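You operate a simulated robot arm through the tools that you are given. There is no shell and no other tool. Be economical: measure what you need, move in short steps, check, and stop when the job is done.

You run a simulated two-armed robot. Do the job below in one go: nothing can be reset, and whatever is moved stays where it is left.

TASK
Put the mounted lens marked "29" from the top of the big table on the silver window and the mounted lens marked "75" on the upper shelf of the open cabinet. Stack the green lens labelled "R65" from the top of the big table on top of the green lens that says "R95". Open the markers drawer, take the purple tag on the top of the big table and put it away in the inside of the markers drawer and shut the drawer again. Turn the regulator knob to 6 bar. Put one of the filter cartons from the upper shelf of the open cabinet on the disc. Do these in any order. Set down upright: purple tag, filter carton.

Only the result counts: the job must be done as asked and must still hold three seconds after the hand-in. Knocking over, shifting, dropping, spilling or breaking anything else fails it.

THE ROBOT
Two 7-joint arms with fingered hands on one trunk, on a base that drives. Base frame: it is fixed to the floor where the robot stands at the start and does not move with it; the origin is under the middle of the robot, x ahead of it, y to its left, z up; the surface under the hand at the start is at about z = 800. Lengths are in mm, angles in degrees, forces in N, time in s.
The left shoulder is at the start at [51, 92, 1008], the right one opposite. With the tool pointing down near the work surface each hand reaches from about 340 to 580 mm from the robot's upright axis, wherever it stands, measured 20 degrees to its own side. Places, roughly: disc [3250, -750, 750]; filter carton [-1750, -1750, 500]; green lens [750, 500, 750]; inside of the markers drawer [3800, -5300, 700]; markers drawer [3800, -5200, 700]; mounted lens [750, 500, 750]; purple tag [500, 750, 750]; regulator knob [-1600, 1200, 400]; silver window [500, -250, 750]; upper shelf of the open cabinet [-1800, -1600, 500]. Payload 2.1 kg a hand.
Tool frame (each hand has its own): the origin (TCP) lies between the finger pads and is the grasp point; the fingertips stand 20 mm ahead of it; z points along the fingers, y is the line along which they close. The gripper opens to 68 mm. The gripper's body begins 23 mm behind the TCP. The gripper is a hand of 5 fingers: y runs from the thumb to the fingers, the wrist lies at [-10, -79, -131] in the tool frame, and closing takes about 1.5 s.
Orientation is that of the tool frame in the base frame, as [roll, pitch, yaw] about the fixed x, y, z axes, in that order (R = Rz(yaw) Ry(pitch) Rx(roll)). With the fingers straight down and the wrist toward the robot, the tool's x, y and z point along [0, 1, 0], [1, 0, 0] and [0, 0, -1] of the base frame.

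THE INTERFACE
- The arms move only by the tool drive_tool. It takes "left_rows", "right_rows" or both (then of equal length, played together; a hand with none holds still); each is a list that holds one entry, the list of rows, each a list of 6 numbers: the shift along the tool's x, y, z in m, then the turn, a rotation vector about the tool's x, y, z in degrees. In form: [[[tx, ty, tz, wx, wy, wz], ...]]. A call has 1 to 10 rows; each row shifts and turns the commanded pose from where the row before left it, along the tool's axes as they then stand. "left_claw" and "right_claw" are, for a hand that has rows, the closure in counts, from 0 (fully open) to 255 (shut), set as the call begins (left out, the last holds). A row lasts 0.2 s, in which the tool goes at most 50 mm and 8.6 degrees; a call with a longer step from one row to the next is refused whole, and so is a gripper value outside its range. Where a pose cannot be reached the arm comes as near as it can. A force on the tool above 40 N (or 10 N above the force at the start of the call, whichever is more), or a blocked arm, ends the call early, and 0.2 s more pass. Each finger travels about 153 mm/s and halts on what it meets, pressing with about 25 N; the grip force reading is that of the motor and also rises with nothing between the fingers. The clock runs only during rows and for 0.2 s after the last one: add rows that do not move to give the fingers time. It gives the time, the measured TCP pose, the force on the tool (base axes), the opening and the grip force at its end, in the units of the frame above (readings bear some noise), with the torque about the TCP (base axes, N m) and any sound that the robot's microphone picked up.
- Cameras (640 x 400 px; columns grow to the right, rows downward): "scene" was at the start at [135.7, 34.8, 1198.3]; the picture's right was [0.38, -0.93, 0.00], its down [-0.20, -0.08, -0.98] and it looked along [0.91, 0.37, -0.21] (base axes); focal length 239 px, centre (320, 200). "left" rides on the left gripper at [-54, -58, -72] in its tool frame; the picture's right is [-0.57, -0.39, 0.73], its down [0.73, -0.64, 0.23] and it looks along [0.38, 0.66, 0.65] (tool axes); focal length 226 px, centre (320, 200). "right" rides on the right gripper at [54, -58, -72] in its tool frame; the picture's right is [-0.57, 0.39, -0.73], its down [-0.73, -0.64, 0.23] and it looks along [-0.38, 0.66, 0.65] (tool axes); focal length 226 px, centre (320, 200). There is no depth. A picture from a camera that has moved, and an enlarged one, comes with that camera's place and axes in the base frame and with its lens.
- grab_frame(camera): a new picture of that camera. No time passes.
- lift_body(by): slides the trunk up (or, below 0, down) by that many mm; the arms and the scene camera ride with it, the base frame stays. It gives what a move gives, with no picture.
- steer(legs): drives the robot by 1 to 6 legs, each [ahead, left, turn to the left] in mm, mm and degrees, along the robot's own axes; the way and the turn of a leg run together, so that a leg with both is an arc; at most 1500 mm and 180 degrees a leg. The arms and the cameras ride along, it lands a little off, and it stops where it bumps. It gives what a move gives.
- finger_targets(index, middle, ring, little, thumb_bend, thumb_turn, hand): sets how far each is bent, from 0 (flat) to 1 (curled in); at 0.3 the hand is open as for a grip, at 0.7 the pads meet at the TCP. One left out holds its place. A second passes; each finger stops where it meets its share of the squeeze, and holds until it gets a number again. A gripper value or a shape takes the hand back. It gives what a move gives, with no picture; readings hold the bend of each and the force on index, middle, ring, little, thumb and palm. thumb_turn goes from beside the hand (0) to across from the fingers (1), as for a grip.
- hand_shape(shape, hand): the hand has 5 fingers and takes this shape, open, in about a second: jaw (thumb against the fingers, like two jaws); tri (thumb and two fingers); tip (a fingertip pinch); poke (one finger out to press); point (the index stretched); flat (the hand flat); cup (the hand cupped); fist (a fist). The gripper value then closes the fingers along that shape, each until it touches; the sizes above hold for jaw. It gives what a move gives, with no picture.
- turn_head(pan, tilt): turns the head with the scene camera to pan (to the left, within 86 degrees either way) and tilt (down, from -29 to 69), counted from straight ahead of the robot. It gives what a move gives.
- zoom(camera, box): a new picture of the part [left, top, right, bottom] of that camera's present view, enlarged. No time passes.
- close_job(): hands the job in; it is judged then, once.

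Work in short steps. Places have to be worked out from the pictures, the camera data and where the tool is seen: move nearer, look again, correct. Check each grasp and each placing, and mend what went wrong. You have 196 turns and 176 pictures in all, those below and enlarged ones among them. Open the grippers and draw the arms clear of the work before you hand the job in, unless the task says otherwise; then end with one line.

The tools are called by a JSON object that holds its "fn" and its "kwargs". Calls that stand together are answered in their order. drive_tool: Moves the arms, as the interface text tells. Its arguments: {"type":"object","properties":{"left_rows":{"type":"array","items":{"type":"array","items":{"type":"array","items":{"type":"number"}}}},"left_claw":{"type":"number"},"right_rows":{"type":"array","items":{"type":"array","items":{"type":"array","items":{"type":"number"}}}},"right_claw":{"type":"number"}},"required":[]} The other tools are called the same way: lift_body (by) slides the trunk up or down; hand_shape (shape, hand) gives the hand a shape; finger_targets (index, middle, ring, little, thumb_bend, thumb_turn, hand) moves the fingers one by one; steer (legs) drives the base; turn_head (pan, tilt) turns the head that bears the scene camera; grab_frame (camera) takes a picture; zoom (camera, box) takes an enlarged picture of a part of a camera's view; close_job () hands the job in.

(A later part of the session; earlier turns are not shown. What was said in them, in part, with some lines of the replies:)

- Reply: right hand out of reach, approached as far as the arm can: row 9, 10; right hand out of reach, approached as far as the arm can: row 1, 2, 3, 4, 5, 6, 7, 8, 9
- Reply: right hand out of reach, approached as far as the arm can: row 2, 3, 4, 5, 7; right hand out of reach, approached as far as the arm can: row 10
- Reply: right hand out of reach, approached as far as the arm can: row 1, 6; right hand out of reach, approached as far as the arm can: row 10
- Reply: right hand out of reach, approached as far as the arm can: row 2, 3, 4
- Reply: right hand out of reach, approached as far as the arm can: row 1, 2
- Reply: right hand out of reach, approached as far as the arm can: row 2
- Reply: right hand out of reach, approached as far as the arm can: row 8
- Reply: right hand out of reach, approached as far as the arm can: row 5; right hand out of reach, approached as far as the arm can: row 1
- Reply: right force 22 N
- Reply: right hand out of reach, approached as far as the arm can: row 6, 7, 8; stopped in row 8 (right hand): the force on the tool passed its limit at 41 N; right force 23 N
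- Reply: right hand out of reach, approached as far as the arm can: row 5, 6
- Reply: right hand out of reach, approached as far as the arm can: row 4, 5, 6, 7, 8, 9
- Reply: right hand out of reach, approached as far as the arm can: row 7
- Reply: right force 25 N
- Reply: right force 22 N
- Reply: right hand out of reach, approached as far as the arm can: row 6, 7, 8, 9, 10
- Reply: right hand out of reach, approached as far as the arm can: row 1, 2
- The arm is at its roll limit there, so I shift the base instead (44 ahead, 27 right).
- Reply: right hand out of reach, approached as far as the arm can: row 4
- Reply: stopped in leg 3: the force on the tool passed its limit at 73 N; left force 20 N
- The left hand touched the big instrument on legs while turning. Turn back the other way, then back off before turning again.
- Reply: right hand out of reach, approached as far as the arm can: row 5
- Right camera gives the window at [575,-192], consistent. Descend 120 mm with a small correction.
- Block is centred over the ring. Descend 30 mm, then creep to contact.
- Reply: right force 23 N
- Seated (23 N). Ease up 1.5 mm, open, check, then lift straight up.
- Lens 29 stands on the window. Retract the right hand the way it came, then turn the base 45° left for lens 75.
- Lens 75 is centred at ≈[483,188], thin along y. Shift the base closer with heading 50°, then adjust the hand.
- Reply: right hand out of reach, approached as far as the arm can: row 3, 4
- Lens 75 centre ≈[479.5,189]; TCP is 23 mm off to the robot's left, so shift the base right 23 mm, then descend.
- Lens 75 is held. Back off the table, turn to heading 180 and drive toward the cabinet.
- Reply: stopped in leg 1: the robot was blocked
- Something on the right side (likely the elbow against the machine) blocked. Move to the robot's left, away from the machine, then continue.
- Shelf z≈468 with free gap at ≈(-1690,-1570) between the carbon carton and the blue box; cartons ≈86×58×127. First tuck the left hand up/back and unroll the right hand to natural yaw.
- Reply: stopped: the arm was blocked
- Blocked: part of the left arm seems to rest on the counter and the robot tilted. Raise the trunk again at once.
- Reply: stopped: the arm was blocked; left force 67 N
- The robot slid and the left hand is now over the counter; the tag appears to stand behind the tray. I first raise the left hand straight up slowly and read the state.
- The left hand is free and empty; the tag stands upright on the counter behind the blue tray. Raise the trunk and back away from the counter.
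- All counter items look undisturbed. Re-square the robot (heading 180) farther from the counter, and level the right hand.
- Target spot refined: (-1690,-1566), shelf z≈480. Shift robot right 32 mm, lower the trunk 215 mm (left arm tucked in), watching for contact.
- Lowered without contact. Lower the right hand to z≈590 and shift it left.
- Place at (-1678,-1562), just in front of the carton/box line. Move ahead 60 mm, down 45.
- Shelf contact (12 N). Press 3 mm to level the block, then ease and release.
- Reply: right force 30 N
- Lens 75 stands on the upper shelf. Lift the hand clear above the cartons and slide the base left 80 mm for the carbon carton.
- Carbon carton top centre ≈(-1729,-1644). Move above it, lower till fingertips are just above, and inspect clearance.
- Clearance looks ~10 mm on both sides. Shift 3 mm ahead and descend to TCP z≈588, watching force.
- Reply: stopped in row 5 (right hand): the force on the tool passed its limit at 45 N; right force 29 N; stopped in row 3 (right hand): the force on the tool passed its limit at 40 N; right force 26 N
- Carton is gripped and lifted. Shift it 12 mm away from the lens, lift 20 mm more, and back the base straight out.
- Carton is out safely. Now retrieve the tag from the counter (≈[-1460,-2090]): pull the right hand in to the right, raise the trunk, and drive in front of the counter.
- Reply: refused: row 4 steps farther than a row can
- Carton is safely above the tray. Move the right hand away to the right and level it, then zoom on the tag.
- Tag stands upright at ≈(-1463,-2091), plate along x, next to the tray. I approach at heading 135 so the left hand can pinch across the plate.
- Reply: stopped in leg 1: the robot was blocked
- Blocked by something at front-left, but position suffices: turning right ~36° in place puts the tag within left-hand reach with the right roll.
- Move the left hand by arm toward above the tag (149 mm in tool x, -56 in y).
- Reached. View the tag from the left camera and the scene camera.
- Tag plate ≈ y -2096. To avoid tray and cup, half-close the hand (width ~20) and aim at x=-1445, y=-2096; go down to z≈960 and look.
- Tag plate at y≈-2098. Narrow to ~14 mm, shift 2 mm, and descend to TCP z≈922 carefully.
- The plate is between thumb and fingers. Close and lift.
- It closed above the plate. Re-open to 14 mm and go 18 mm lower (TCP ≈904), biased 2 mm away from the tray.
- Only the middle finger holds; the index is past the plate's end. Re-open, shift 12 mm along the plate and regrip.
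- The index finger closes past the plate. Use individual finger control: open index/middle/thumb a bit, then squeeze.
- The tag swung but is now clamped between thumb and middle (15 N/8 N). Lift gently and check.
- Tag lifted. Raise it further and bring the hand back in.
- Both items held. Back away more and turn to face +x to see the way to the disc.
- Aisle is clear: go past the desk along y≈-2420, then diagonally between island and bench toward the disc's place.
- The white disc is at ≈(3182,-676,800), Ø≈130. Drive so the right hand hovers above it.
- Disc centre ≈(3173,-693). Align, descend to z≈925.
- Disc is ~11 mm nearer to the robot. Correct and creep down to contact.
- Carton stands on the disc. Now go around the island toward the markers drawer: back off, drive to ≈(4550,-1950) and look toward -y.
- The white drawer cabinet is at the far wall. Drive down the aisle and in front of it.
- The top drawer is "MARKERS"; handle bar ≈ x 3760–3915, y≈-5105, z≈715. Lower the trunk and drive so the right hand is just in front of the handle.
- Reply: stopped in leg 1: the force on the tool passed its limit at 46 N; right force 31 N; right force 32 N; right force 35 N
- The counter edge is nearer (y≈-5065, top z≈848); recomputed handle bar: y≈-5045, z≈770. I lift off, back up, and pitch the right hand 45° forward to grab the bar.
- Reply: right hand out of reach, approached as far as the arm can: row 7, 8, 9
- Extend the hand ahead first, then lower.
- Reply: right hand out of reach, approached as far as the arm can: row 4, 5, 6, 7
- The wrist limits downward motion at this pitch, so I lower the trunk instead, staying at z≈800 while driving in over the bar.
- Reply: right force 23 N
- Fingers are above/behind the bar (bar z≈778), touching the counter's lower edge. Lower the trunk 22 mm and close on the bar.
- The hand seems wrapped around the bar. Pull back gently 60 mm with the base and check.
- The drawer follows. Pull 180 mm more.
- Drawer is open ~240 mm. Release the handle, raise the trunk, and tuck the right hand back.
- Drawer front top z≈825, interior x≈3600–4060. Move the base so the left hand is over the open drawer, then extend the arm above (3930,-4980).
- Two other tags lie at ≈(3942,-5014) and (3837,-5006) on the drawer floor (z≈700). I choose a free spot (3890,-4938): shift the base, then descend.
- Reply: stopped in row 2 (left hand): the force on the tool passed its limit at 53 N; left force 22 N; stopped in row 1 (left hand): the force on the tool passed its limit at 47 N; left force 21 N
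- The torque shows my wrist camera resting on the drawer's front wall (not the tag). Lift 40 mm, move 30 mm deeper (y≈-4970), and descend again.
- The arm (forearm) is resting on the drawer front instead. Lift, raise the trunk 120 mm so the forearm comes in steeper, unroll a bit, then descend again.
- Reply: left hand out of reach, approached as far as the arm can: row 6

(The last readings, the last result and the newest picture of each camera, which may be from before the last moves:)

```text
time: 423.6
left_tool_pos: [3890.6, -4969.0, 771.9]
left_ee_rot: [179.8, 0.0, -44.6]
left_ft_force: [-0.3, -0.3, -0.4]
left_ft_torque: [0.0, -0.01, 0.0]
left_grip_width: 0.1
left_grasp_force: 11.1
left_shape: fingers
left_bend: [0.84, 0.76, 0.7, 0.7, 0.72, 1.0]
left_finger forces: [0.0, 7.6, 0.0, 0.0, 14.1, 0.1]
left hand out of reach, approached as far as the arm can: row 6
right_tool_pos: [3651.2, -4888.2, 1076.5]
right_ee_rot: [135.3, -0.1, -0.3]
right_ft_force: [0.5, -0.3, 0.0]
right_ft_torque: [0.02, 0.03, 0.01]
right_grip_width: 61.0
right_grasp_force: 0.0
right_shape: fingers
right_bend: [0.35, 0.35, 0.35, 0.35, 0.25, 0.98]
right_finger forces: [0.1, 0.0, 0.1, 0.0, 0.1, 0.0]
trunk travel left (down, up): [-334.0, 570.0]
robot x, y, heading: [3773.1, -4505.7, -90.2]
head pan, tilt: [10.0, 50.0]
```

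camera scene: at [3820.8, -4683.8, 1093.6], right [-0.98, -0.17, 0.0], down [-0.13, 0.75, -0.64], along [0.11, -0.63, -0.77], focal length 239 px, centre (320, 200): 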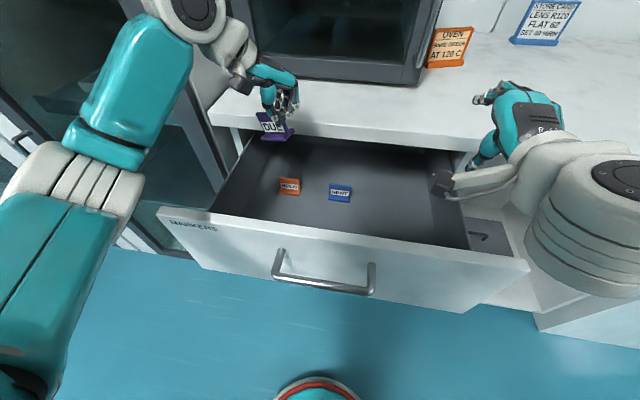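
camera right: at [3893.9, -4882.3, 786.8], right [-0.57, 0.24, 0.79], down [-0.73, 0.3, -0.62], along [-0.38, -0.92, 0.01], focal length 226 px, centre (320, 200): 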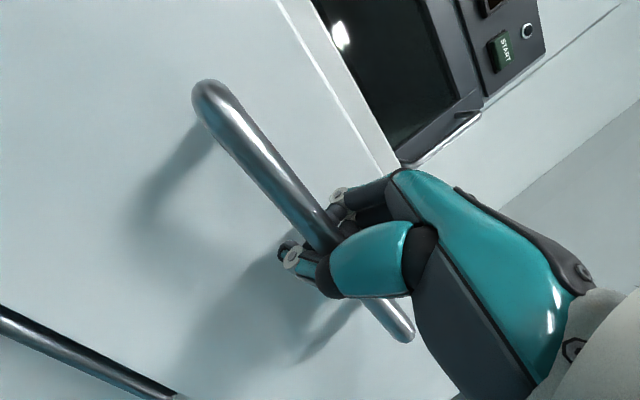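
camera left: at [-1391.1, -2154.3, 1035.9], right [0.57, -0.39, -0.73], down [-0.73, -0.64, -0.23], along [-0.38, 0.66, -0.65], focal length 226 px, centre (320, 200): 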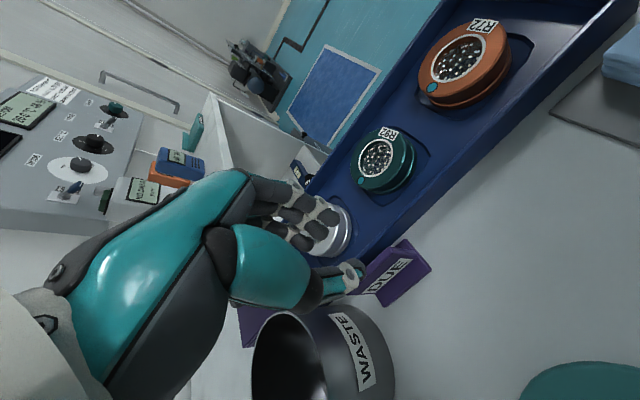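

The arm is now extended steeply. Lower the remaining distance with the trunk.

{"fn": "lift_body", "kwargs": {"by": -28}}

{"fn": "zoom", "kwargs": {"camera": "scene", "box": [220, 120, 400, 260]}}

```text
time: 424.4
left_tool_pos: [3888.8, -4969.1, 744.4]
left_ee_rot: [179.8, 0.0, -44.7]
left_ft_force: [-0.1, 0.7, -0.3]
left_ft_torque: [-0.02, -0.01, -0.02]
left_grip_width: 0.0
left_grasp_force: 10.5
left_shape: fingers
left_bend: [0.84, 0.76, 0.7, 0.7, 0.72, 1.0]
left_finger forces: [0.0, 7.7, 0.0, 0.0, 15.2, 0.0]
right_tool_pos: [3652.2, -4888.6, 1049.5]
right_ee_rot: [135.2, -0.1, -0.2]
right_ft_force: [-0.6, 0.1, -0.2]
right_ft_torque: [0.04, 0.01, -0.02]
right_grip_width: 60.7
right_grasp_force: 0.0
right_shape: fingers
right_bend: [0.35, 0.35, 0.35, 0.35, 0.25, 0.98]
right_finger forces: [0.0, 0.0, 0.1, 0.1, 0.1, 0.0]
trunk travel left (down, up): [-306.0, 598.0]
robot x, y, heading: [3773.1, -4502.5, -89.9]
head pan, tilt: [10.0, 50.0]
```

```text
2.86 times, centred on (310, 190) of scene
camera zoom: at [3781.0, -4621.8, 1196.8], right [-0.98, -0.17, 0.0], down [-0.13, 0.75, -0.64], along [0.11, -0.63, -0.77], focal length 683 px, centre (349, 229)
```

zoom: 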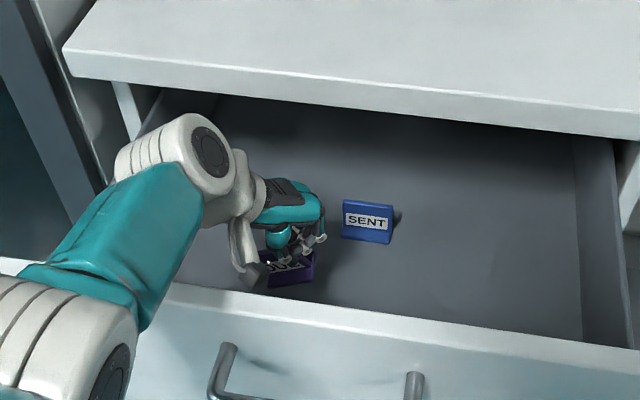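

{"fn": "lift_body", "kwargs": {"by": -5}}

{"fn": "lift_body", "kwargs": {"by": -4}}

{"fn": "lift_body", "kwargs": {"by": -4}}

```text
time: 424.9
left_tool_pos: [3890.2, -4968.8, 736.8]
left_ee_rot: [179.7, -0.1, -44.6]
left_ft_force: [0.1, -0.1, 0.1]
left_ft_torque: [0.01, -0.01, -0.01]
left_grip_width: 0.0
left_grasp_force: 11.8
left_shape: fingers
left_bend: [0.84, 0.76, 0.7, 0.7, 0.72, 1.0]
left_finger forces: [0.0, 7.6, 0.0, 0.0, 15.3, 0.1]
right_tool_pos: [3650.9, -4888.7, 1044.3]
right_ee_rot: [135.3, -0.1, -0.1]
right_ft_force: [0.4, 0.7, -1.0]
right_ft_torque: [0.04, -0.03, -0.02]
right_grip_width: 60.7
right_grasp_force: 0.1
right_shape: fingers
right_bend: [0.35, 0.35, 0.35, 0.35, 0.25, 0.98]
right_finger forces: [0.0, 0.0, 0.1, 0.0, 0.0, 0.0]
trunk travel left (down, up): [-301.0, 603.0]
robot x, y, heading: [3772.5, -4504.0, -89.9]
head pan, tilt: [10.0, 50.0]
```

```text
time: 425.4
left_tool_pos: [3889.9, -4968.9, 734.1]
left_ee_rot: [179.9, 0.0, -44.7]
left_ft_force: [-1.2, -0.2, -0.8]
left_ft_torque: [0.0, -0.01, 0.02]
left_grip_width: 0.0
left_grasp_force: 11.3
left_shape: fingers
left_bend: [0.84, 0.76, 0.7, 0.7, 0.72, 1.0]
left_finger forces: [0.0, 7.7, 0.0, 0.0, 15.3, 0.0]
right_tool_pos: [3652.0, -4888.5, 1041.4]
right_ee_rot: [135.3, -0.1, -0.2]
right_ft_force: [-0.2, 0.0, -0.2]
right_ft_torque: [-0.01, -0.03, 0.04]
right_grip_width: 60.6
right_grasp_force: 0.1
right_shape: fingers
right_bend: [0.35, 0.35, 0.35, 0.35, 0.25, 0.98]
right_finger forces: [0.0, 0.1, 0.0, 0.0, 0.0, 0.0]
trunk travel left (down, up): [-297.0, 607.0]
robot x, y, heading: [3772.0, -4503.4, -90.3]
head pan, tilt: [10.0, 50.0]
```

```text
time: 426.0
left_tool_pos: [3890.4, -4967.8, 729.7]
left_ee_rot: [179.8, 0.0, -44.7]
left_ft_force: [0.1, -0.1, -0.6]
left_ft_torque: [0.01, 0.01, 0.0]
left_grip_width: 0.0
left_grasp_force: 11.1
left_shape: fingers
left_bend: [0.84, 0.76, 0.7, 0.7, 0.72, 1.0]
left_finger forces: [0.0, 7.6, 0.0, 0.0, 15.3, 0.1]
right_tool_pos: [3652.0, -4889.4, 1037.0]
right_ee_rot: [135.2, -0.1, -0.3]
right_ft_force: [0.8, 0.1, -0.1]
right_ft_torque: [-0.01, 0.0, -0.02]
right_grip_width: 60.8
right_grasp_force: 0.1
right_shape: fingers
right_bend: [0.35, 0.35, 0.35, 0.35, 0.25, 0.98]
right_finger forces: [0.1, 0.1, 0.0, 0.0, 0.1, 0.1]
trunk travel left (down, up): [-293.0, 611.0]
robot x, y, heading: [3769.3, -4504.4, -90.2]
head pan, tilt: [10.0, 50.0]
```

Still no contact; continue in steps.

{"fn": "lift_body", "kwargs": {"by": -6}}

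{"fn": "lift_body", "kwargs": {"by": -6}}

{"fn": "lift_body", "kwargs": {"by": -5}}

{"fn": "zoom", "kwargs": {"camera": "scene", "box": [260, 160, 350, 230]}}

```text
time: 426.5
left_tool_pos: [3889.5, -4969.3, 723.9]
left_ee_rot: [179.8, -0.1, -44.7]
left_ft_force: [0.4, -0.4, -0.2]
left_ft_torque: [-0.03, 0.02, -0.06]
left_grip_width: 0.0
left_grasp_force: 11.1
left_shape: fingers
left_bend: [0.84, 0.76, 0.7, 0.7, 0.72, 1.0]
left_finger forces: [0.0, 7.7, 0.0, 0.1, 15.4, 0.0]
right_tool_pos: [3652.4, -4889.3, 1030.2]
right_ee_rot: [135.2, -0.2, -0.1]
right_ft_force: [-0.3, -0.1, 0.2]
right_ft_torque: [-0.03, 0.0, -0.01]
right_grip_width: 60.7
right_grasp_force: 0.1
right_shape: fingers
right_bend: [0.35, 0.35, 0.35, 0.35, 0.25, 0.98]
right_finger forces: [0.0, 0.1, 0.1, 0.0, 0.0, 0.0]
trunk travel left (down, up): [-287.0, 617.0]
robot x, y, heading: [3773.0, -4504.1, -89.8]
head pan, tilt: [10.0, 50.0]
```

```text
time: 427.1
left_tool_pos: [3889.5, -4969.2, 717.2]
left_ee_rot: [179.8, 0.0, -44.7]
left_ft_force: [0.3, -0.4, -1.6]
left_ft_torque: [0.01, -0.03, 0.01]
left_grip_width: 0.1
left_grasp_force: 11.8
left_shape: fingers
left_bend: [0.84, 0.76, 0.7, 0.7, 0.72, 1.0]
left_finger forces: [0.0, 7.7, 0.0, 0.0, 15.2, 0.0]
right_tool_pos: [3652.0, -4889.2, 1023.6]
right_ee_rot: [135.2, -0.2, -0.3]
right_ft_force: [0.4, 0.1, -0.4]
right_ft_torque: [-0.06, 0.0, -0.03]
right_grip_width: 61.0
right_grasp_force: 0.0
right_shape: fingers
right_bend: [0.35, 0.35, 0.35, 0.35, 0.25, 0.98]
right_finger forces: [0.0, 0.0, 0.0, 0.1, 0.0, 0.1]
trunk travel left (down, up): [-281.0, 623.0]
robot x, y, heading: [3771.7, -4506.7, -90.3]
head pan, tilt: [10.0, 50.0]
```

```text
time: 427.6
left_tool_pos: [3889.4, -4968.4, 715.8]
left_ee_rot: [179.6, -0.3, -44.7]
left_ft_force: [-0.9, -0.2, 0.9]
left_ft_torque: [0.02, -0.03, 0.0]
left_grip_width: 0.1
left_grasp_force: 11.4
left_shape: fingers
left_bend: [0.84, 0.76, 0.7, 0.7, 0.72, 1.0]
left_finger forces: [0.0, 8.0, 0.0, 0.0, 14.9, 0.0]
right_tool_pos: [3651.3, -4886.5, 1020.5]
right_ee_rot: [135.2, -0.2, -0.2]
right_ft_force: [0.0, 0.1, 0.6]
right_ft_torque: [0.03, -0.03, -0.01]
right_grip_width: 60.6
right_grasp_force: 0.2
right_shape: fingers
right_bend: [0.35, 0.35, 0.35, 0.35, 0.25, 0.98]
right_finger forces: [0.0, 0.1, 0.0, 0.0, 0.0, 0.0]
trunk travel left (down, up): [-276.0, 628.0]
robot x, y, heading: [3769.5, -4505.1, -90.2]
head pan, tilt: [10.0, 50.0]
```

```text
5.71 times, centred on (305, 195) of scene
camera zoom: at [3780.2, -4624.9, 1167.3], right [-0.98, -0.17, 0.0], down [-0.13, 0.75, -0.64], along [0.11, -0.63, -0.77], focal length 1367 px, centre (406, 229)
```

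zoom: 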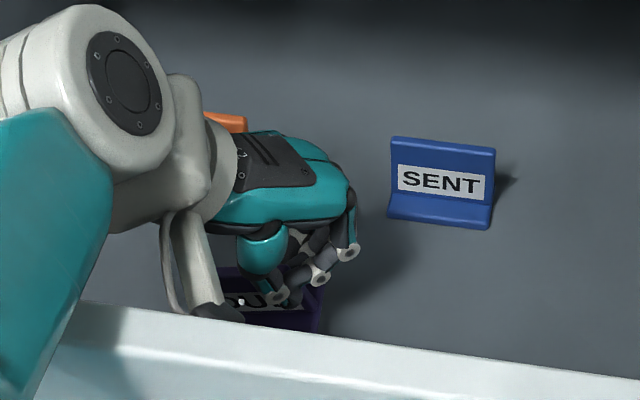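

The arm touched the drawer front again before the tag reached the floor. Raise, retract the hand 70 mm while driving 70 mm closer, for a steeper arm, then descend.

{"fn": "lift_body", "kwargs": {"by": 90}}

{"fn": "drive_tool", "kwargs": {"left_rows": [[[-0.025, -0.025, 0, 0, 0, 0], [-0.025, -0.025, 0, 0, 0, 0], [0, 0, 0, 0, 0, 0]]]}}

{"fn": "steer", "kwargs": {"legs": [[72, 0, 0]]}}

{"fn": "lift_body", "kwargs": {"by": 60}}

{"fn": "drive_tool", "kwargs": {"left_rows": [[[0, 0, 0.03, 0, 0, 0], [0, 0, 0.03, 0, 0, 0], [0, 0, 0.03, 0, 0, 0], [0, 0, 0.02, 0, 0, 0], [0, 0, 0.02, 0, 0, 0], [0, 0, 0, 0, 0, 0]]]}}

```text
time: 428.9
left_tool_pos: [3888.6, -4967.5, 806.1]
left_ee_rot: [179.7, -0.1, -44.8]
left_ft_force: [0.2, -0.5, 0.0]
left_ft_torque: [0.0, 0.0, 0.03]
left_grip_width: 0.1
left_grasp_force: 11.0
left_shape: fingers
left_bend: [0.84, 0.76, 0.7, 0.7, 0.72, 1.0]
left_finger forces: [0.0, 7.9, 0.0, 0.1, 15.4, 0.1]
right_tool_pos: [3650.6, -4887.5, 1108.9]
right_ee_rot: [135.5, -0.1, -0.3]
right_ft_force: [0.5, 0.0, 0.2]
right_ft_torque: [0.0, 0.02, 0.0]
right_grip_width: 60.6
right_grasp_force: 0.1
right_shape: fingers
right_bend: [0.35, 0.35, 0.35, 0.35, 0.25, 0.98]
right_finger forces: [0.1, 0.0, 0.0, 0.0, 0.1, 0.0]
trunk travel left (down, up): [-366.0, 538.0]
robot x, y, heading: [3771.8, -4502.7, -89.9]
head pan, tilt: [10.0, 50.0]
```

```text
time: 429.6
left_tool_pos: [3889.6, -4897.8, 805.9]
left_ee_rot: [179.7, -0.2, -44.8]
left_ft_force: [0.1, -0.7, 0.0]
left_ft_torque: [0.04, 0.0, -0.03]
left_grip_width: 0.3
left_grasp_force: 11.2
left_shape: fingers
left_bend: [0.84, 0.76, 0.7, 0.7, 0.72, 1.0]
left_finger forces: [0.1, 7.8, 0.0, 0.0, 15.9, 0.0]
right_tool_pos: [3651.5, -4886.8, 1109.2]
right_ee_rot: [135.4, -0.2, -0.2]
right_ft_force: [0.4, -0.2, 0.1]
right_ft_torque: [-0.02, 0.02, 0.02]
right_grip_width: 60.6
right_grasp_force: 0.0
right_shape: fingers
right_bend: [0.35, 0.35, 0.35, 0.35, 0.25, 0.98]
right_finger forces: [0.0, 0.0, 0.0, 0.0, 0.1, 0.0]
trunk travel left (down, up): [-366.0, 538.0]
robot x, y, heading: [3769.4, -4506.2, -90.1]
head pan, tilt: [10.0, 50.0]
```

```text
time: 430.7
left_tool_pos: [3887.3, -4969.6, 805.1]
left_ee_rot: [179.8, -0.2, -44.7]
left_ft_force: [-0.9, -0.2, -0.3]
left_ft_torque: [0.0, -0.03, -0.01]
left_grip_width: 0.0
left_grasp_force: 11.2
left_shape: fingers
left_bend: [0.84, 0.76, 0.7, 0.7, 0.72, 1.0]
left_finger forces: [0.0, 7.9, 0.0, 0.0, 15.8, 0.1]
right_tool_pos: [3650.7, -4960.7, 1110.6]
right_ee_rot: [135.4, -0.1, -0.3]
right_ft_force: [0.0, 0.4, 0.3]
right_ft_torque: [0.03, 0.0, 0.02]
right_grip_width: 60.6
right_grasp_force: 0.1
right_shape: fingers
right_bend: [0.35, 0.35, 0.35, 0.35, 0.25, 0.98]
right_finger forces: [0.0, 0.0, 0.0, 0.0, 0.1, 0.1]
trunk travel left (down, up): [-366.0, 538.0]
robot x, y, heading: [3772.8, -4574.6, -90.0]
head pan, tilt: [10.0, 50.0]
```

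```text
time: 431.7
left_tool_pos: [3888.1, -4969.1, 865.3]
left_ee_rot: [179.7, -0.2, -44.8]
left_ft_force: [0.2, 0.6, -0.8]
left_ft_torque: [0.0, -0.01, -0.02]
left_grip_width: 0.0
left_grasp_force: 11.5
left_shape: fingers
left_bend: [0.84, 0.76, 0.7, 0.7, 0.72, 1.0]
left_finger forces: [0.0, 7.7, 0.0, 0.0, 15.7, 0.0]
right_tool_pos: [3651.4, -4961.8, 1170.0]
right_ee_rot: [135.4, -0.2, -0.3]
right_ft_force: [0.1, 0.6, 0.1]
right_ft_torque: [-0.02, -0.02, 0.04]
right_grip_width: 60.9
right_grasp_force: 0.2
right_shape: fingers
right_bend: [0.35, 0.35, 0.35, 0.35, 0.25, 0.98]
right_finger forces: [0.0, 0.0, 0.0, 0.1, 0.1, 0.0]
trunk travel left (down, up): [-426.0, 478.0]
robot x, y, heading: [3769.5, -4572.0, -90.0]
head pan, tilt: [10.0, 50.0]
```

```text
time: 433.1
left_tool_pos: [3888.2, -4970.1, 774.4]
left_ee_rot: [179.6, -0.2, -44.7]
left_ft_force: [-0.4, 0.1, 0.0]
left_ft_torque: [-0.01, -0.01, -0.02]
left_grip_width: 0.3
left_grasp_force: 11.8
left_shape: fingers
left_bend: [0.84, 0.76, 0.7, 0.7, 0.72, 1.0]
left_finger forces: [0.0, 8.0, 0.1, 0.1, 16.1, 0.1]
left hand out of reach, approached as far as the arm can: row 4, 5
right_tool_pos: [3650.8, -4960.2, 1169.6]
right_ee_rot: [135.3, -0.2, -0.3]
right_ft_force: [0.0, 0.1, -0.5]
right_ft_torque: [0.0, 0.02, -0.03]
right_grip_width: 60.6
right_grasp_force: 0.0
right_shape: fingers
right_bend: [0.35, 0.35, 0.35, 0.35, 0.25, 0.98]
right_finger forces: [0.0, 0.0, 0.1, 0.1, 0.0, 0.1]
trunk travel left (down, up): [-426.0, 478.0]
robot x, y, heading: [3769.7, -4574.3, -90.2]
head pan, tilt: [10.0, 50.0]
```

Now the trunk is 120 mm higher relative to the hand than before. Lower with the trunk toward the floor, in shrinking steps.

{"fn": "lift_body", "kwargs": {"by": -55}}

{"fn": "lift_body", "kwargs": {"by": -8}}

{"fn": "lift_body", "kwargs": {"by": -5}}

{"fn": "lift_body", "kwargs": {"by": -5}}

```text
time: 434.0
left_tool_pos: [3887.7, -4970.5, 720.2]
left_ee_rot: [179.6, -0.3, -44.9]
left_ft_force: [-0.7, 0.9, -1.0]
left_ft_torque: [-0.01, 0.0, -0.04]
left_grip_width: 0.0
left_grasp_force: 12.1
left_shape: fingers
left_bend: [0.84, 0.77, 0.7, 0.7, 0.73, 1.0]
left_finger forces: [0.1, 8.1, 0.0, 0.0, 16.2, 0.0]
right_tool_pos: [3650.8, -4959.9, 1114.2]
right_ee_rot: [135.4, -0.1, -0.3]
right_ft_force: [1.1, 0.2, 0.2]
right_ft_torque: [-0.04, 0.04, -0.04]
right_grip_width: 60.8
right_grasp_force: 0.1
right_shape: fingers
right_bend: [0.35, 0.35, 0.35, 0.35, 0.25, 0.98]
right_finger forces: [0.0, 0.0, 0.0, 0.0, 0.1, 0.0]
trunk travel left (down, up): [-371.0, 533.0]
robot x, y, heading: [3770.1, -4576.7, -90.1]
head pan, tilt: [10.0, 50.0]
```

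```text
time: 434.6
left_tool_pos: [3887.5, -4969.5, 712.7]
left_ee_rot: [179.7, -0.2, -44.9]
left_ft_force: [0.1, -0.2, 0.1]
left_ft_torque: [0.02, -0.05, 0.03]
left_grip_width: 0.2
left_grasp_force: 11.6
left_shape: fingers
left_bend: [0.84, 0.77, 0.7, 0.7, 0.72, 1.0]
left_finger forces: [0.0, 9.0, 0.1, 0.0, 13.3, 0.1]
right_tool_pos: [3651.2, -4960.2, 1106.3]
right_ee_rot: [135.4, -0.1, -0.4]
right_ft_force: [0.1, 0.5, -0.5]
right_ft_torque: [0.01, -0.02, -0.01]
right_grip_width: 60.8
right_grasp_force: 0.1
right_shape: fingers
right_bend: [0.35, 0.35, 0.35, 0.35, 0.25, 0.98]
right_finger forces: [0.1, 0.0, 0.0, 0.0, 0.0, 0.0]
trunk travel left (down, up): [-363.0, 541.0]
robot x, y, heading: [3769.4, -4573.1, -90.1]
head pan, tilt: [10.0, 50.0]
```

```text
time: 435.1
left_tool_pos: [3887.7, -4970.4, 706.7]
left_ee_rot: [179.8, -0.2, -44.8]
left_ft_force: [0.9, 0.4, 1.5]
left_ft_torque: [0.05, -0.04, 0.0]
left_grip_width: 0.0
left_grasp_force: 11.2
left_shape: fingers
left_bend: [0.84, 0.77, 0.7, 0.7, 0.72, 1.0]
left_finger forces: [0.0, 9.3, 0.1, 0.0, 13.1, 0.0]
right_tool_pos: [3651.2, -4960.7, 1101.4]
right_ee_rot: [135.4, -0.1, -0.3]
right_ft_force: [-0.2, -0.8, 0.5]
right_ft_torque: [0.01, 0.03, 0.0]
right_grip_width: 60.7
right_grasp_force: 0.0
right_shape: fingers
right_bend: [0.35, 0.35, 0.35, 0.35, 0.25, 0.98]
right_finger forces: [0.0, 0.1, 0.0, 0.0, 0.1, 0.0]
trunk travel left (down, up): [-358.0, 546.0]
robot x, y, heading: [3770.3, -4575.4, -90.3]
head pan, tilt: [10.0, 50.0]
```

```text
time: 435.7
left_tool_pos: [3887.8, -4970.3, 702.7]
left_ee_rot: [179.8, -0.2, -44.7]
left_ft_force: [0.6, -0.8, 0.9]
left_ft_torque: [-0.01, -0.04, 0.01]
left_grip_width: 0.1
left_grasp_force: 11.5
left_shape: fingers
left_bend: [0.84, 0.77, 0.7, 0.7, 0.72, 1.0]
left_finger forces: [0.0, 9.7, 0.0, 0.0, 13.1, 0.0]
right_tool_pos: [3651.1, -4961.2, 1095.2]
right_ee_rot: [135.4, -0.1, -0.3]
right_ft_force: [0.0, -0.3, -0.2]
right_ft_torque: [-0.02, 0.01, -0.02]
right_grip_width: 60.9
right_grasp_force: 0.0
right_shape: fingers
right_bend: [0.35, 0.35, 0.35, 0.35, 0.25, 0.98]
right_finger forces: [0.0, 0.1, 0.1, 0.0, 0.1, 0.1]
trunk travel left (down, up): [-353.0, 551.0]
robot x, y, heading: [3769.9, -4576.4, -89.9]
head pan, tilt: [10.0, 50.0]
```

Finger-force changes at z≈712 indicate the tag touches the floor. Look at it.

{"fn": "zoom", "kwargs": {"camera": "scene", "box": [240, 170, 340, 250]}}

```text
5.00 times, centred on (290, 210) of scene
camera zoom: at [3780.9, -4687.0, 1244.2], right [-0.98, -0.17, 0.0], down [-0.13, 0.75, -0.64], along [0.11, -0.63, -0.77], focal length 1196 px, centre (470, 150)
```

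zoom: 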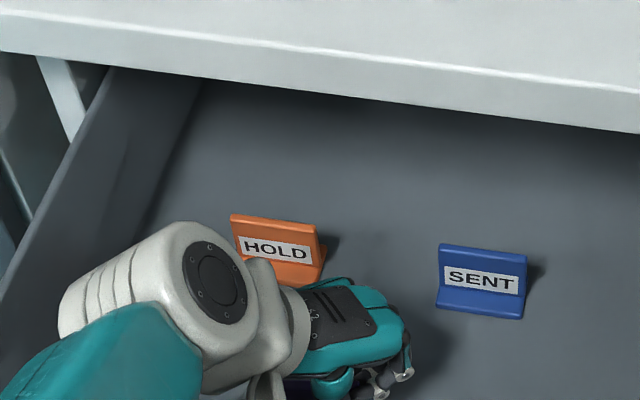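

Release gently in two steps, then look before lifting.

{"fn": "finger_targets", "kwargs": {"hand": "left", "index": 0.62, "middle": 0.66, "thumb_bend": 0.64}}

{"fn": "finger_targets", "kwargs": {"hand": "left", "index": 0.4, "middle": 0.4, "ring": 0.4, "little": 0.4, "thumb_bend": 0.4}}

{"fn": "lift_body", "kwargs": {"by": 60}}

{"fn": "lift_body", "kwargs": {"by": 120}}

{"fn": "turn_head", "kwargs": {"pan": 10, "tilt": 60}}

{"fn": "grab_frame", "kwargs": {"camera": "scene"}}

```text
time: 436.7
left_tool_pos: [3887.6, -4970.8, 703.3]
left_ee_rot: [179.7, -0.1, -44.8]
left_ft_force: [0.2, 0.5, -0.1]
left_ft_torque: [-0.02, 0.02, 0.04]
left_grip_width: 7.0
left_grasp_force: 0.1
left_shape: fingers
left_bend: [0.62, 0.66, 0.7, 0.7, 0.64, 1.0]
left_finger forces: [0.0, 0.0, 0.1, 0.0, 0.1, 0.1]
right_tool_pos: [3650.9, -4959.7, 1096.0]
right_ee_rot: [135.5, -0.2, -0.2]
right_ft_force: [-0.2, 0.0, 0.3]
right_ft_torque: [-0.04, -0.03, -0.01]
right_grip_width: 60.9
right_grasp_force: 0.1
right_shape: fingers
right_bend: [0.35, 0.35, 0.35, 0.35, 0.25, 0.98]
right_finger forces: [0.0, 0.1, 0.0, 0.0, 0.0, 0.0]
trunk travel left (down, up): [-353.0, 551.0]
robot x, y, heading: [3772.8, -4574.5, -90.3]
head pan, tilt: [10.0, 50.0]
```

```text
time: 437.7
left_tool_pos: [3888.9, -4970.8, 702.7]
left_ee_rot: [179.7, -0.2, -44.7]
left_ft_force: [0.3, 1.0, 0.3]
left_ft_torque: [0.0, -0.01, 0.0]
left_grip_width: 45.3
left_grasp_force: 0.0
left_shape: fingers
left_bend: [0.4, 0.4, 0.4, 0.4, 0.4, 1.0]
left_finger forces: [0.0, 0.1, 0.0, 0.0, 0.0, 0.1]
right_tool_pos: [3651.8, -4961.6, 1096.7]
right_ee_rot: [135.5, -0.1, -0.2]
right_ft_force: [-0.2, -0.8, 0.2]
right_ft_torque: [-0.02, -0.01, 0.02]
right_grip_width: 60.8
right_grasp_force: 0.1
right_shape: fingers
right_bend: [0.35, 0.35, 0.35, 0.35, 0.25, 0.98]
right_finger forces: [0.0, 0.0, 0.0, 0.0, 0.0, 0.1]
trunk travel left (down, up): [-353.0, 551.0]
robot x, y, heading: [3768.0, -4575.2, -89.9]
head pan, tilt: [10.0, 50.0]
```

```text
time: 438.7
left_tool_pos: [3888.4, -4971.1, 761.9]
left_ee_rot: [179.7, -0.3, -44.8]
left_ft_force: [0.4, -0.6, 0.0]
left_ft_torque: [-0.04, -0.01, 0.0]
left_grip_width: 45.1
left_grasp_force: 0.0
left_shape: fingers
left_bend: [0.4, 0.4, 0.4, 0.4, 0.4, 1.0]
left_finger forces: [0.1, 0.0, 0.0, 0.0, 0.0, 0.0]
right_tool_pos: [3651.3, -4961.3, 1156.4]
right_ee_rot: [135.4, -0.1, -0.3]
right_ft_force: [0.3, 0.2, -0.4]
right_ft_torque: [-0.01, -0.01, 0.01]
right_grip_width: 60.8
right_grasp_force: 0.1
right_shape: fingers
right_bend: [0.35, 0.35, 0.35, 0.35, 0.25, 0.98]
right_finger forces: [0.1, 0.1, 0.0, 0.0, 0.1, 0.0]
trunk travel left (down, up): [-413.0, 491.0]
robot x, y, heading: [3768.2, -4574.1, -90.0]
head pan, tilt: [10.0, 50.0]
```

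```text
time: 440.2
left_tool_pos: [3887.0, -4972.2, 886.7]
left_ee_rot: [179.3, -0.7, -44.7]
left_ft_force: [0.3, -0.6, 0.5]
left_ft_torque: [-0.02, -0.01, 0.02]
left_grip_width: 45.1
left_grasp_force: 0.0
left_shape: fingers
left_bend: [0.4, 0.4, 0.4, 0.4, 0.4, 1.0]
left_finger forces: [0.0, 0.0, 0.1, 0.0, 0.0, 0.0]
right_tool_pos: [3650.9, -4960.2, 1276.0]
right_ee_rot: [135.4, -0.1, -0.2]
right_ft_force: [0.1, -0.6, 0.0]
right_ft_torque: [0.04, -0.02, -0.02]
right_grip_width: 61.0
right_grasp_force: 0.1
right_shape: fingers
right_bend: [0.35, 0.35, 0.35, 0.35, 0.25, 0.98]
right_finger forces: [0.0, 0.0, 0.1, 0.0, 0.0, 0.0]
trunk travel left (down, up): [-533.0, 371.0]
robot x, y, heading: [3768.8, -4572.4, -90.3]
head pan, tilt: [10.0, 50.0]
```

```text
time: 440.9
left_tool_pos: [3887.8, -4971.8, 886.3]
left_ee_rot: [179.3, -0.6, -44.8]
left_ft_force: [-0.5, 0.0, 0.6]
left_ft_torque: [0.03, -0.01, -0.02]
left_grip_width: 45.2
left_grasp_force: 0.0
left_shape: fingers
left_bend: [0.4, 0.4, 0.4, 0.4, 0.4, 1.0]
left_finger forces: [0.0, 0.1, 0.1, 0.0, 0.0, 0.0]
right_tool_pos: [3650.9, -4960.9, 1275.8]
right_ee_rot: [135.4, -0.1, -0.3]
right_ft_force: [0.2, -0.1, 1.2]
right_ft_torque: [0.02, -0.03, -0.01]
right_grip_width: 60.8
right_grasp_force: 0.0
right_shape: fingers
right_bend: [0.35, 0.35, 0.35, 0.35, 0.25, 0.98]
right_finger forces: [0.0, 0.0, 0.0, 0.0, 0.1, 0.0]
trunk travel left (down, up): [-533.0, 371.0]
robot x, y, heading: [3768.3, -4577.6, -89.9]
head pan, tilt: [10.0, 60.0]
```

```text
2 pictures are left
camera scene: at [3779.2, -4659.5, 1412.6], right [-0.98, -0.17, 0.0], down [-0.15, 0.85, -0.5], along [0.09, -0.49, -0.87], focal length 239 px, centre (320, 200)
```

scene: 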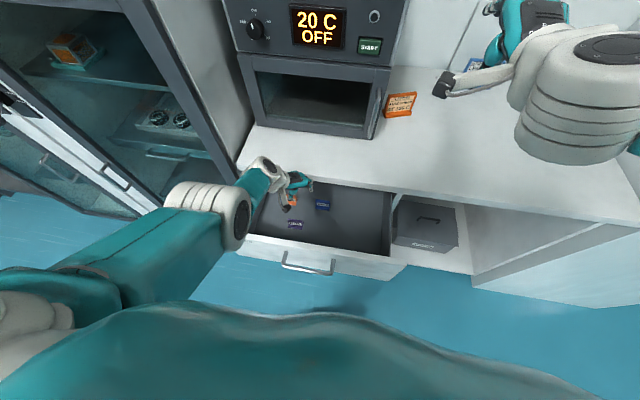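

{"fn": "zoom", "kwargs": {"camera": "scene", "box": [260, 185, 360, 275]}}

```text
4.44 times, centred on (310, 230) of scene
camera zoom: at [3779.2, -4659.5, 1412.6], right [-0.98, -0.17, 0.0], down [-0.15, 0.85, -0.5], along [0.09, -0.49, -0.87], focal length 1063 px, centre (364, 67)
```

zoom: 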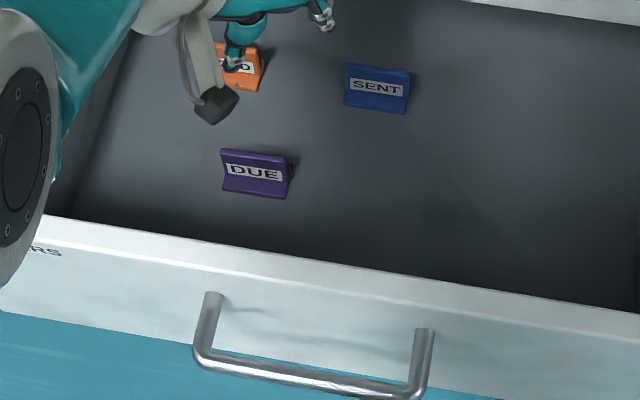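

The purple tag stands upright in the drawer. Now shut it: back out, make a left fist, lower it to handle height and push gently with short legs.

{"fn": "steer", "kwargs": {"legs": [[-270, 0, 0], [0, -50, 0]]}}

{"fn": "hand_shape", "kwargs": {"hand": "left", "shape": "fist"}}

{"fn": "lift_body", "kwargs": {"by": -140}}

{"fn": "steer", "kwargs": {"legs": [[25, 0, 0], [15, 0, 0]]}}

```text
time: 443.3
left_tool_pos: [3836.8, -4702.4, 887.5]
left_ee_rot: [179.3, -0.7, -44.9]
left_ft_force: [-0.2, -1.0, 0.0]
left_ft_torque: [0.0, -0.02, 0.01]
left_grip_width: 45.5
left_grasp_force: 0.1
left_shape: fingers
left_bend: [0.4, 0.4, 0.4, 0.4, 0.4, 1.0]
left_finger forces: [0.0, 0.0, 0.0, 0.1, 0.1, 0.0]
right_tool_pos: [3599.6, -4693.1, 1276.0]
right_ee_rot: [135.5, -0.1, -0.4]
right_ft_force: [-0.3, -0.6, 0.1]
right_ft_torque: [0.04, -0.01, 0.02]
right_grip_width: 60.6
right_grasp_force: 0.1
right_shape: fingers
right_bend: [0.35, 0.35, 0.35, 0.35, 0.25, 0.98]
right_finger forces: [0.0, 0.0, 0.0, 0.1, 0.0, 0.0]
trunk travel left (down, up): [-533.0, 371.0]
robot x, y, heading: [3718.9, -4306.5, -89.7]
head pan, tilt: [10.0, 60.0]
```

```text
time: 444.2
left_tool_pos: [3837.7, -4703.6, 886.4]
left_ee_rot: [179.2, -0.6, -44.8]
left_ft_force: [-0.2, -0.4, 0.7]
left_ft_torque: [0.0, -0.02, 0.01]
left_grip_width: 0.0
left_grasp_force: 0.0
left_shape: fist
left_bend: [1.0, 1.0, 1.0, 1.0, 0.87, 0.85]
left_finger forces: [0.0, 0.0, 0.0, 0.0, 0.1, 0.1]
right_tool_pos: [3601.5, -4692.1, 1276.1]
right_ee_rot: [135.4, -0.1, -0.3]
right_ft_force: [-0.7, 1.4, 0.1]
right_ft_torque: [0.0, 0.0, 0.0]
right_grip_width: 60.8
right_grasp_force: 0.1
right_shape: fingers
right_bend: [0.35, 0.35, 0.35, 0.35, 0.25, 0.98]
right_finger forces: [0.1, 0.0, 0.1, 0.1, 0.0, 0.1]
trunk travel left (down, up): [-533.0, 371.0]
robot x, y, heading: [3721.7, -4305.4, -90.0]
head pan, tilt: [10.0, 60.0]
```

```text
time: 445.9
left_tool_pos: [3838.2, -4703.5, 746.3]
left_ee_rot: [179.3, -0.6, -45.0]
left_ft_force: [-0.7, -0.5, 0.2]
left_ft_torque: [0.03, 0.02, -0.01]
left_grip_width: 0.0
left_grasp_force: 0.0
left_shape: fist
left_bend: [1.0, 1.0, 1.0, 1.0, 0.87, 0.85]
left_finger forces: [0.1, 0.0, 0.0, 0.0, 0.1, 0.1]
right_tool_pos: [3600.8, -4692.0, 1137.4]
right_ee_rot: [135.5, -0.1, -0.2]
right_ft_force: [-0.3, 0.7, 0.4]
right_ft_torque: [0.0, 0.0, -0.02]
right_grip_width: 60.8
right_grasp_force: 0.0
right_shape: fingers
right_bend: [0.35, 0.35, 0.35, 0.35, 0.25, 0.98]
right_finger forces: [0.0, 0.0, 0.0, 0.0, 0.0, 0.1]
trunk travel left (down, up): [-393.0, 511.0]
robot x, y, heading: [3722.1, -4307.2, -90.1]
head pan, tilt: [10.0, 60.0]
```

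```text
time: 447.1
left_tool_pos: [3838.2, -4743.2, 747.3]
left_ee_rot: [179.3, -0.7, -44.8]
left_ft_force: [-1.5, 0.3, -0.7]
left_ft_torque: [-0.01, 0.01, 0.04]
left_grip_width: 0.2
left_grasp_force: 0.1
left_shape: fist
left_bend: [1.0, 1.0, 1.0, 1.0, 0.87, 0.85]
left_finger forces: [0.0, 0.1, 0.0, 0.1, 0.0, 0.1]
right_tool_pos: [3601.9, -4733.1, 1136.7]
right_ee_rot: [135.4, -0.2, -0.2]
right_ft_force: [0.3, -0.3, -0.7]
right_ft_torque: [0.01, 0.02, 0.04]
right_grip_width: 61.1
right_grasp_force: 0.1
right_shape: fingers
right_bend: [0.35, 0.35, 0.35, 0.35, 0.25, 0.98]
right_finger forces: [0.1, 0.0, 0.0, 0.0, 0.0, 0.0]
trunk travel left (down, up): [-393.0, 511.0]
robot x, y, heading: [3716.8, -4347.9, -90.0]
head pan, tilt: [10.0, 60.0]
```

No contact yet; continue in short legs and watch the force.

{"fn": "steer", "kwargs": {"legs": [[15, 0, 0], [15, 0, 0]]}}

{"fn": "steer", "kwargs": {"legs": [[15, 0, 0], [15, 0, 0]]}}

{"fn": "steer", "kwargs": {"legs": [[20, 0, 0], [20, 0, 0], [20, 0, 0]]}}

```text
time: 448.2
left_tool_pos: [3839.1, -4774.0, 747.3]
left_ee_rot: [179.3, -0.6, -44.9]
left_ft_force: [-0.6, 0.5, -0.2]
left_ft_torque: [-0.02, 0.0, 0.02]
left_grip_width: 0.0
left_grasp_force: 0.1
left_shape: fist
left_bend: [1.0, 1.0, 1.0, 1.0, 0.87, 0.85]
left_finger forces: [0.0, 0.0, 0.0, 0.1, 0.0, 0.1]
right_tool_pos: [3601.2, -4762.9, 1136.7]
right_ee_rot: [135.5, -0.2, -0.2]
right_ft_force: [-0.5, 0.2, 0.4]
right_ft_torque: [-0.02, -0.01, 0.01]
right_grip_width: 60.8
right_grasp_force: 0.1
right_shape: fingers
right_bend: [0.35, 0.35, 0.35, 0.35, 0.25, 0.98]
right_finger forces: [0.0, 0.0, 0.1, 0.0, 0.1, 0.0]
trunk travel left (down, up): [-393.0, 511.0]
robot x, y, heading: [3720.2, -4377.6, -90.2]
head pan, tilt: [10.0, 60.0]
```

```text
time: 449.4
left_tool_pos: [3836.0, -4803.3, 746.4]
left_ee_rot: [179.3, -0.6, -44.9]
left_ft_force: [-0.3, -0.5, 0.3]
left_ft_torque: [0.0, 0.0, 0.01]
left_grip_width: 0.2
left_grasp_force: 0.1
left_shape: fist
left_bend: [1.0, 1.0, 1.0, 1.0, 0.87, 0.85]
left_finger forces: [0.1, 0.1, 0.1, 0.0, 0.1, 0.1]
right_tool_pos: [3601.7, -4792.1, 1138.2]
right_ee_rot: [135.5, -0.2, -0.3]
right_ft_force: [1.4, -0.1, -0.5]
right_ft_torque: [-0.01, 0.04, 0.05]
right_grip_width: 60.8
right_grasp_force: 0.1
right_shape: fingers
right_bend: [0.35, 0.35, 0.35, 0.35, 0.25, 0.98]
right_finger forces: [0.0, 0.1, 0.1, 0.0, 0.0, 0.1]
trunk travel left (down, up): [-393.0, 511.0]
robot x, y, heading: [3723.8, -4411.7, -90.0]
head pan, tilt: [10.0, 60.0]
```

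```text
time: 450.9
left_tool_pos: [3836.5, -4865.2, 747.4]
left_ee_rot: [179.3, -0.6, -45.0]
left_ft_force: [0.6, 0.9, -0.2]
left_ft_torque: [0.0, -0.01, 0.03]
left_grip_width: 0.0
left_grasp_force: 0.2
left_shape: fist
left_bend: [1.0, 1.0, 1.0, 1.0, 0.87, 0.85]
left_finger forces: [0.1, 0.0, 0.0, 0.0, 0.0, 0.1]
right_tool_pos: [3601.6, -4851.9, 1136.9]
right_ee_rot: [135.5, -0.1, -0.4]
right_ft_force: [0.1, 0.9, -0.1]
right_ft_torque: [-0.02, -0.03, -0.02]
right_grip_width: 60.8
right_grasp_force: 0.1
right_shape: fingers
right_bend: [0.35, 0.35, 0.35, 0.35, 0.25, 0.98]
right_finger forces: [0.0, 0.0, 0.0, 0.0, 0.0, 0.0]
trunk travel left (down, up): [-393.0, 511.0]
robot x, y, heading: [3721.1, -4464.3, -90.4]
head pan, tilt: [10.0, 60.0]
```

{"fn": "steer", "kwargs": {"legs": [[20, 0, 0], [20, 0, 0], [20, 0, 0]]}}

{"fn": "steer", "kwargs": {"legs": [[20, 0, 0], [20, 0, 0], [20, 0, 0]]}}

```text
time: 452.5
left_tool_pos: [3837.5, -4924.5, 747.3]
left_ee_rot: [179.3, -0.6, -44.9]
left_ft_force: [0.2, -0.1, 1.0]
left_ft_torque: [0.02, 0.02, 0.01]
left_grip_width: 0.0
left_grasp_force: 0.1
left_shape: fist
left_bend: [1.0, 1.0, 1.0, 1.0, 0.87, 0.85]
left_finger forces: [0.0, 0.1, 0.0, 0.0, 0.1, 0.0]
right_tool_pos: [3599.4, -4913.3, 1136.8]
right_ee_rot: [135.4, -0.2, -0.4]
right_ft_force: [0.0, -0.7, 0.2]
right_ft_torque: [-0.03, -0.01, -0.02]
right_grip_width: 60.7
right_grasp_force: 0.1
right_shape: fingers
right_bend: [0.35, 0.35, 0.35, 0.35, 0.25, 0.98]
right_finger forces: [0.0, 0.0, 0.0, 0.0, 0.0, 0.0]
trunk travel left (down, up): [-393.0, 511.0]
robot x, y, heading: [3720.1, -4526.5, -90.3]
head pan, tilt: [10.0, 60.0]
```

```text
time: 454.1
left_tool_pos: [3836.2, -4983.7, 747.6]
left_ee_rot: [179.3, -0.6, -44.9]
left_ft_force: [-0.9, -0.3, 0.0]
left_ft_torque: [-0.03, 0.04, 0.01]
left_grip_width: 0.0
left_grasp_force: 0.1
left_shape: fist
left_bend: [1.0, 1.0, 1.0, 1.0, 0.87, 0.85]
left_finger forces: [0.0, 0.1, 0.0, 0.1, 0.1, 0.1]
right_tool_pos: [3600.3, -4973.5, 1136.7]
right_ee_rot: [135.4, -0.1, -0.4]
right_ft_force: [0.1, -0.3, -0.1]
right_ft_torque: [0.01, -0.01, -0.01]
right_grip_width: 60.8
right_grasp_force: 0.1
right_shape: fingers
right_bend: [0.35, 0.35, 0.35, 0.35, 0.25, 0.98]
right_finger forces: [0.0, 0.1, 0.0, 0.1, 0.0, 0.1]
trunk travel left (down, up): [-393.0, 511.0]
robot x, y, heading: [3720.2, -4588.0, -90.1]
head pan, tilt: [10.0, 60.0]
```

Pulling earlier also needed only ~1 N, so the drawer may well be moving. Continue in short legs until the force rises.

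{"fn": "steer", "kwargs": {"legs": [[15, 0, 0], [15, 0, 0]]}}

{"fn": "steer", "kwargs": {"legs": [[15, 0, 0], [15, 0, 0]]}}

```text
time: 454.9
left_tool_pos: [3835.9, -4991.3, 747.4]
left_ee_rot: [179.4, -0.4, -45.2]
left_ft_force: [0.7, 12.6, 9.7]
left_ft_torque: [-0.76, -0.11, 0.2]
left_grip_width: 0.2
left_grasp_force: 0.0
left_shape: fist
left_bend: [1.0, 1.0, 1.0, 1.0, 0.87, 0.85]
left_finger forces: [0.1, 0.0, 0.0, 14.6, 0.0, 0.0]
right_tool_pos: [3599.3, -4981.4, 1138.2]
right_ee_rot: [135.2, -0.1, -0.2]
right_ft_force: [0.4, -0.1, 0.3]
right_ft_torque: [0.0, 0.01, -0.01]
right_grip_width: 60.9
right_grasp_force: 0.0
right_shape: fingers
right_bend: [0.35, 0.35, 0.35, 0.35, 0.25, 0.98]
right_finger forces: [0.1, 0.0, 0.1, 0.0, 0.1, 0.0]
trunk travel left (down, up): [-393.0, 511.0]
robot x, y, heading: [3718.9, -4594.7, -90.1]
head pan, tilt: [10.0, 60.0]
stopped in leg 1: the force on the tool passed its limit at 66 N (the readings are from after the stop); the commanded pose is now the measured one
```

```text
time: 455.6
left_tool_pos: [3836.1, -4990.5, 745.6]
left_ee_rot: [179.7, -0.1, -45.3]
left_ft_force: [0.6, 27.2, 21.7]
left_ft_torque: [-1.76, -0.34, 0.39]
left_grip_width: 0.2
left_grasp_force: 0.0
left_shape: fist
left_bend: [1.0, 1.0, 1.0, 1.0, 0.87, 0.85]
left_finger forces: [0.0, 0.1, 0.1, 33.9, 0.0, 0.0]
right_tool_pos: [3600.7, -4982.3, 1138.2]
right_ee_rot: [135.3, -0.1, -0.2]
right_ft_force: [0.6, 0.4, 0.2]
right_ft_torque: [0.03, -0.05, -0.01]
right_grip_width: 60.7
right_grasp_force: 0.1
right_shape: fingers
right_bend: [0.35, 0.35, 0.35, 0.35, 0.25, 0.98]
right_finger forces: [0.1, 0.1, 0.1, 0.1, 0.0, 0.0]
trunk travel left (down, up): [-393.0, 511.0]
robot x, y, heading: [3725.2, -4603.8, -90.2]
head pan, tilt: [10.0, 60.0]
stopped in leg 1: the force on the tool passed its limit at 54 N (the readings are from after the stop); the commanded pose is now the measured one
```

Firm stop — likely shut. Back away and check with the last picture.

{"fn": "steer", "kwargs": {"legs": [[-150, 0, 0]]}}

{"fn": "turn_head", "kwargs": {"pan": -3, "tilt": 52}}

{"fn": "grab_frame", "kwargs": {"camera": "scene"}}

```text
time: 457.0
left_tool_pos: [3837.2, -4845.4, 743.7]
left_ee_rot: [179.7, -0.1, -45.2]
left_ft_force: [-0.2, 0.1, 0.3]
left_ft_torque: [0.0, -0.01, 0.0]
left_grip_width: 0.1
left_grasp_force: 0.1
left_shape: fist
left_bend: [1.0, 1.0, 1.0, 1.0, 0.87, 0.85]
left_finger forces: [0.0, 0.0, 0.0, 0.1, 0.0, 0.0]
right_tool_pos: [3601.0, -4837.6, 1136.4]
right_ee_rot: [135.4, 0.0, -0.4]
right_ft_force: [-0.2, 0.7, -0.3]
right_ft_torque: [-0.05, -0.01, 0.03]
right_grip_width: 61.1
right_grasp_force: 0.1
right_shape: fingers
right_bend: [0.35, 0.35, 0.35, 0.35, 0.25, 0.98]
right_finger forces: [0.0, 0.0, 0.0, 0.1, 0.0, 0.0]
trunk travel left (down, up): [-393.0, 511.0]
robot x, y, heading: [3722.5, -4453.3, -90.3]
head pan, tilt: [10.0, 60.0]
```

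```text
time: 457.8
left_tool_pos: [3835.9, -4845.4, 744.8]
left_ee_rot: [179.7, 0.1, -45.3]
left_ft_force: [-0.1, 0.0, -0.8]
left_ft_torque: [-0.03, 0.05, -0.03]
left_grip_width: 0.0
left_grasp_force: 0.1
left_shape: fist
left_bend: [1.0, 1.0, 1.0, 1.0, 0.87, 0.85]
left_finger forces: [0.0, 0.0, 0.0, 0.1, 0.0, 0.0]
right_tool_pos: [3600.7, -4837.6, 1137.6]
right_ee_rot: [135.4, 0.0, -0.4]
right_ft_force: [-0.4, 1.0, 0.4]
right_ft_torque: [-0.01, 0.02, -0.02]
right_grip_width: 60.9
right_grasp_force: 0.1
right_shape: fingers
right_bend: [0.35, 0.35, 0.35, 0.35, 0.25, 0.98]
right_finger forces: [0.0, 0.0, 0.1, 0.0, 0.1, 0.1]
trunk travel left (down, up): [-393.0, 511.0]
robot x, y, heading: [3717.2, -4452.7, -89.9]
head pan, tilt: [-3.0, 52.0]
```

```text
0 pictures are left
camera scene: at [3713.5, -4558.3, 1281.9], right [-1.0, 0.05, 0.0], down [0.04, 0.79, -0.62], along [-0.03, -0.61, -0.79], focal length 239 px, centre (320, 200)
```

scene: 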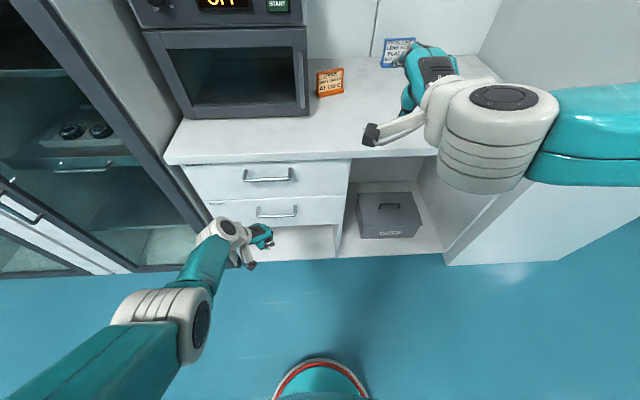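

The drawer is shut flush. Open both hands, draw clear, and hand in.

{"fn": "steer", "kwargs": {"legs": [[-250, 0, 0]]}}

{"fn": "hand_shape", "kwargs": {"hand": "left", "shape": "jaw"}}

{"fn": "hand_shape", "kwargs": {"hand": "right", "shape": "jaw"}}

{"fn": "close_job", "kwargs": {}}

```text
time: 459.6
left_tool_pos: [3835.9, -4594.7, 745.0]
left_ee_rot: [179.8, -0.1, -45.4]
left_ft_force: [-0.4, 0.1, 0.2]
left_ft_torque: [0.01, 0.01, 0.01]
left_grip_width: 0.0
left_grasp_force: 0.0
left_shape: fist
left_bend: [1.0, 1.0, 1.0, 1.0, 0.87, 0.85]
left_finger forces: [0.1, 0.0, 0.0, 0.1, 0.0, 0.1]
right_tool_pos: [3599.9, -4586.9, 1136.5]
right_ee_rot: [135.3, -0.1, -0.2]
right_ft_force: [0.1, -0.2, 0.6]
right_ft_torque: [0.0, 0.01, -0.01]
right_grip_width: 60.7
right_grasp_force: 0.1
right_shape: fingers
right_bend: [0.35, 0.35, 0.35, 0.35, 0.25, 0.98]
right_finger forces: [0.0, 0.0, 0.0, 0.0, 0.0, 0.1]
trunk travel left (down, up): [-393.0, 511.0]
robot x, y, heading: [3719.6, -4204.5, -90.2]
head pan, tilt: [-3.0, 52.0]
```

```text
time: 460.5
left_tool_pos: [3835.7, -4595.6, 745.0]
left_ee_rot: [179.7, 0.0, -45.4]
left_ft_force: [0.4, 0.7, -0.4]
left_ft_torque: [0.01, 0.01, -0.01]
left_grip_width: 67.8
left_grasp_force: 0.2
left_shape: jaw
left_bend: [0.3, 0.3, 0.3, 0.3, 0.3, 0.98]
left_finger forces: [0.0, 0.1, 0.0, 0.1, 0.0, 0.1]
right_tool_pos: [3600.3, -4588.1, 1136.3]
right_ee_rot: [135.4, -0.1, -0.4]
right_ft_force: [-0.5, 0.6, 0.0]
right_ft_torque: [0.02, 0.0, -0.03]
right_grip_width: 60.8
right_grasp_force: 0.1
right_shape: fingers
right_bend: [0.35, 0.35, 0.35, 0.35, 0.25, 0.98]
right_finger forces: [0.1, 0.1, 0.0, 0.0, 0.0, 0.0]
trunk travel left (down, up): [-393.0, 511.0]
robot x, y, heading: [3721.3, -4204.0, -90.0]
head pan, tilt: [-3.0, 52.0]
```

```text
time: 461.4
left_tool_pos: [3836.2, -4594.9, 744.9]
left_ee_rot: [179.6, 0.0, -45.4]
left_ft_force: [1.0, 0.2, -0.4]
left_ft_torque: [-0.02, 0.0, -0.04]
left_grip_width: 67.8
left_grasp_force: 0.1
left_shape: jaw
left_bend: [0.3, 0.3, 0.3, 0.3, 0.3, 0.98]
left_finger forces: [0.0, 0.0, 0.0, 0.0, 0.0, 0.0]
right_tool_pos: [3600.8, -4587.8, 1136.9]
right_ee_rot: [135.4, -0.1, -0.3]
right_ft_force: [-0.3, -0.7, -1.1]
right_ft_torque: [0.0, -0.03, 0.03]
right_grip_width: 68.2
right_grasp_force: 0.1
right_shape: jaw
right_bend: [0.3, 0.3, 0.3, 0.3, 0.3, 0.98]
right_finger forces: [0.1, 0.1, 0.0, 0.1, 0.1, 0.0]
trunk travel left (down, up): [-393.0, 511.0]
robot x, y, heading: [3720.6, -4199.0, -90.3]
head pan, tilt: [-3.0, 52.0]
```

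```text
The job is handed in.
```

I carried out all six tasks and handed the job in: lens 29 is on the silver window, 75 on the upper shelf, R65 on R95, the purple tag in the shut markers drawer, the regulator at 6 bar, and a filter carton on the disc. Along the way the arms hit the big instrument on the table (73 N) and got stuck at the counter, where the tag was dropped onto the counter and picked up again. Nothing looked moved in the later pictures, but I could not confirm that, nor that the tag was still upright after the drawer shut.
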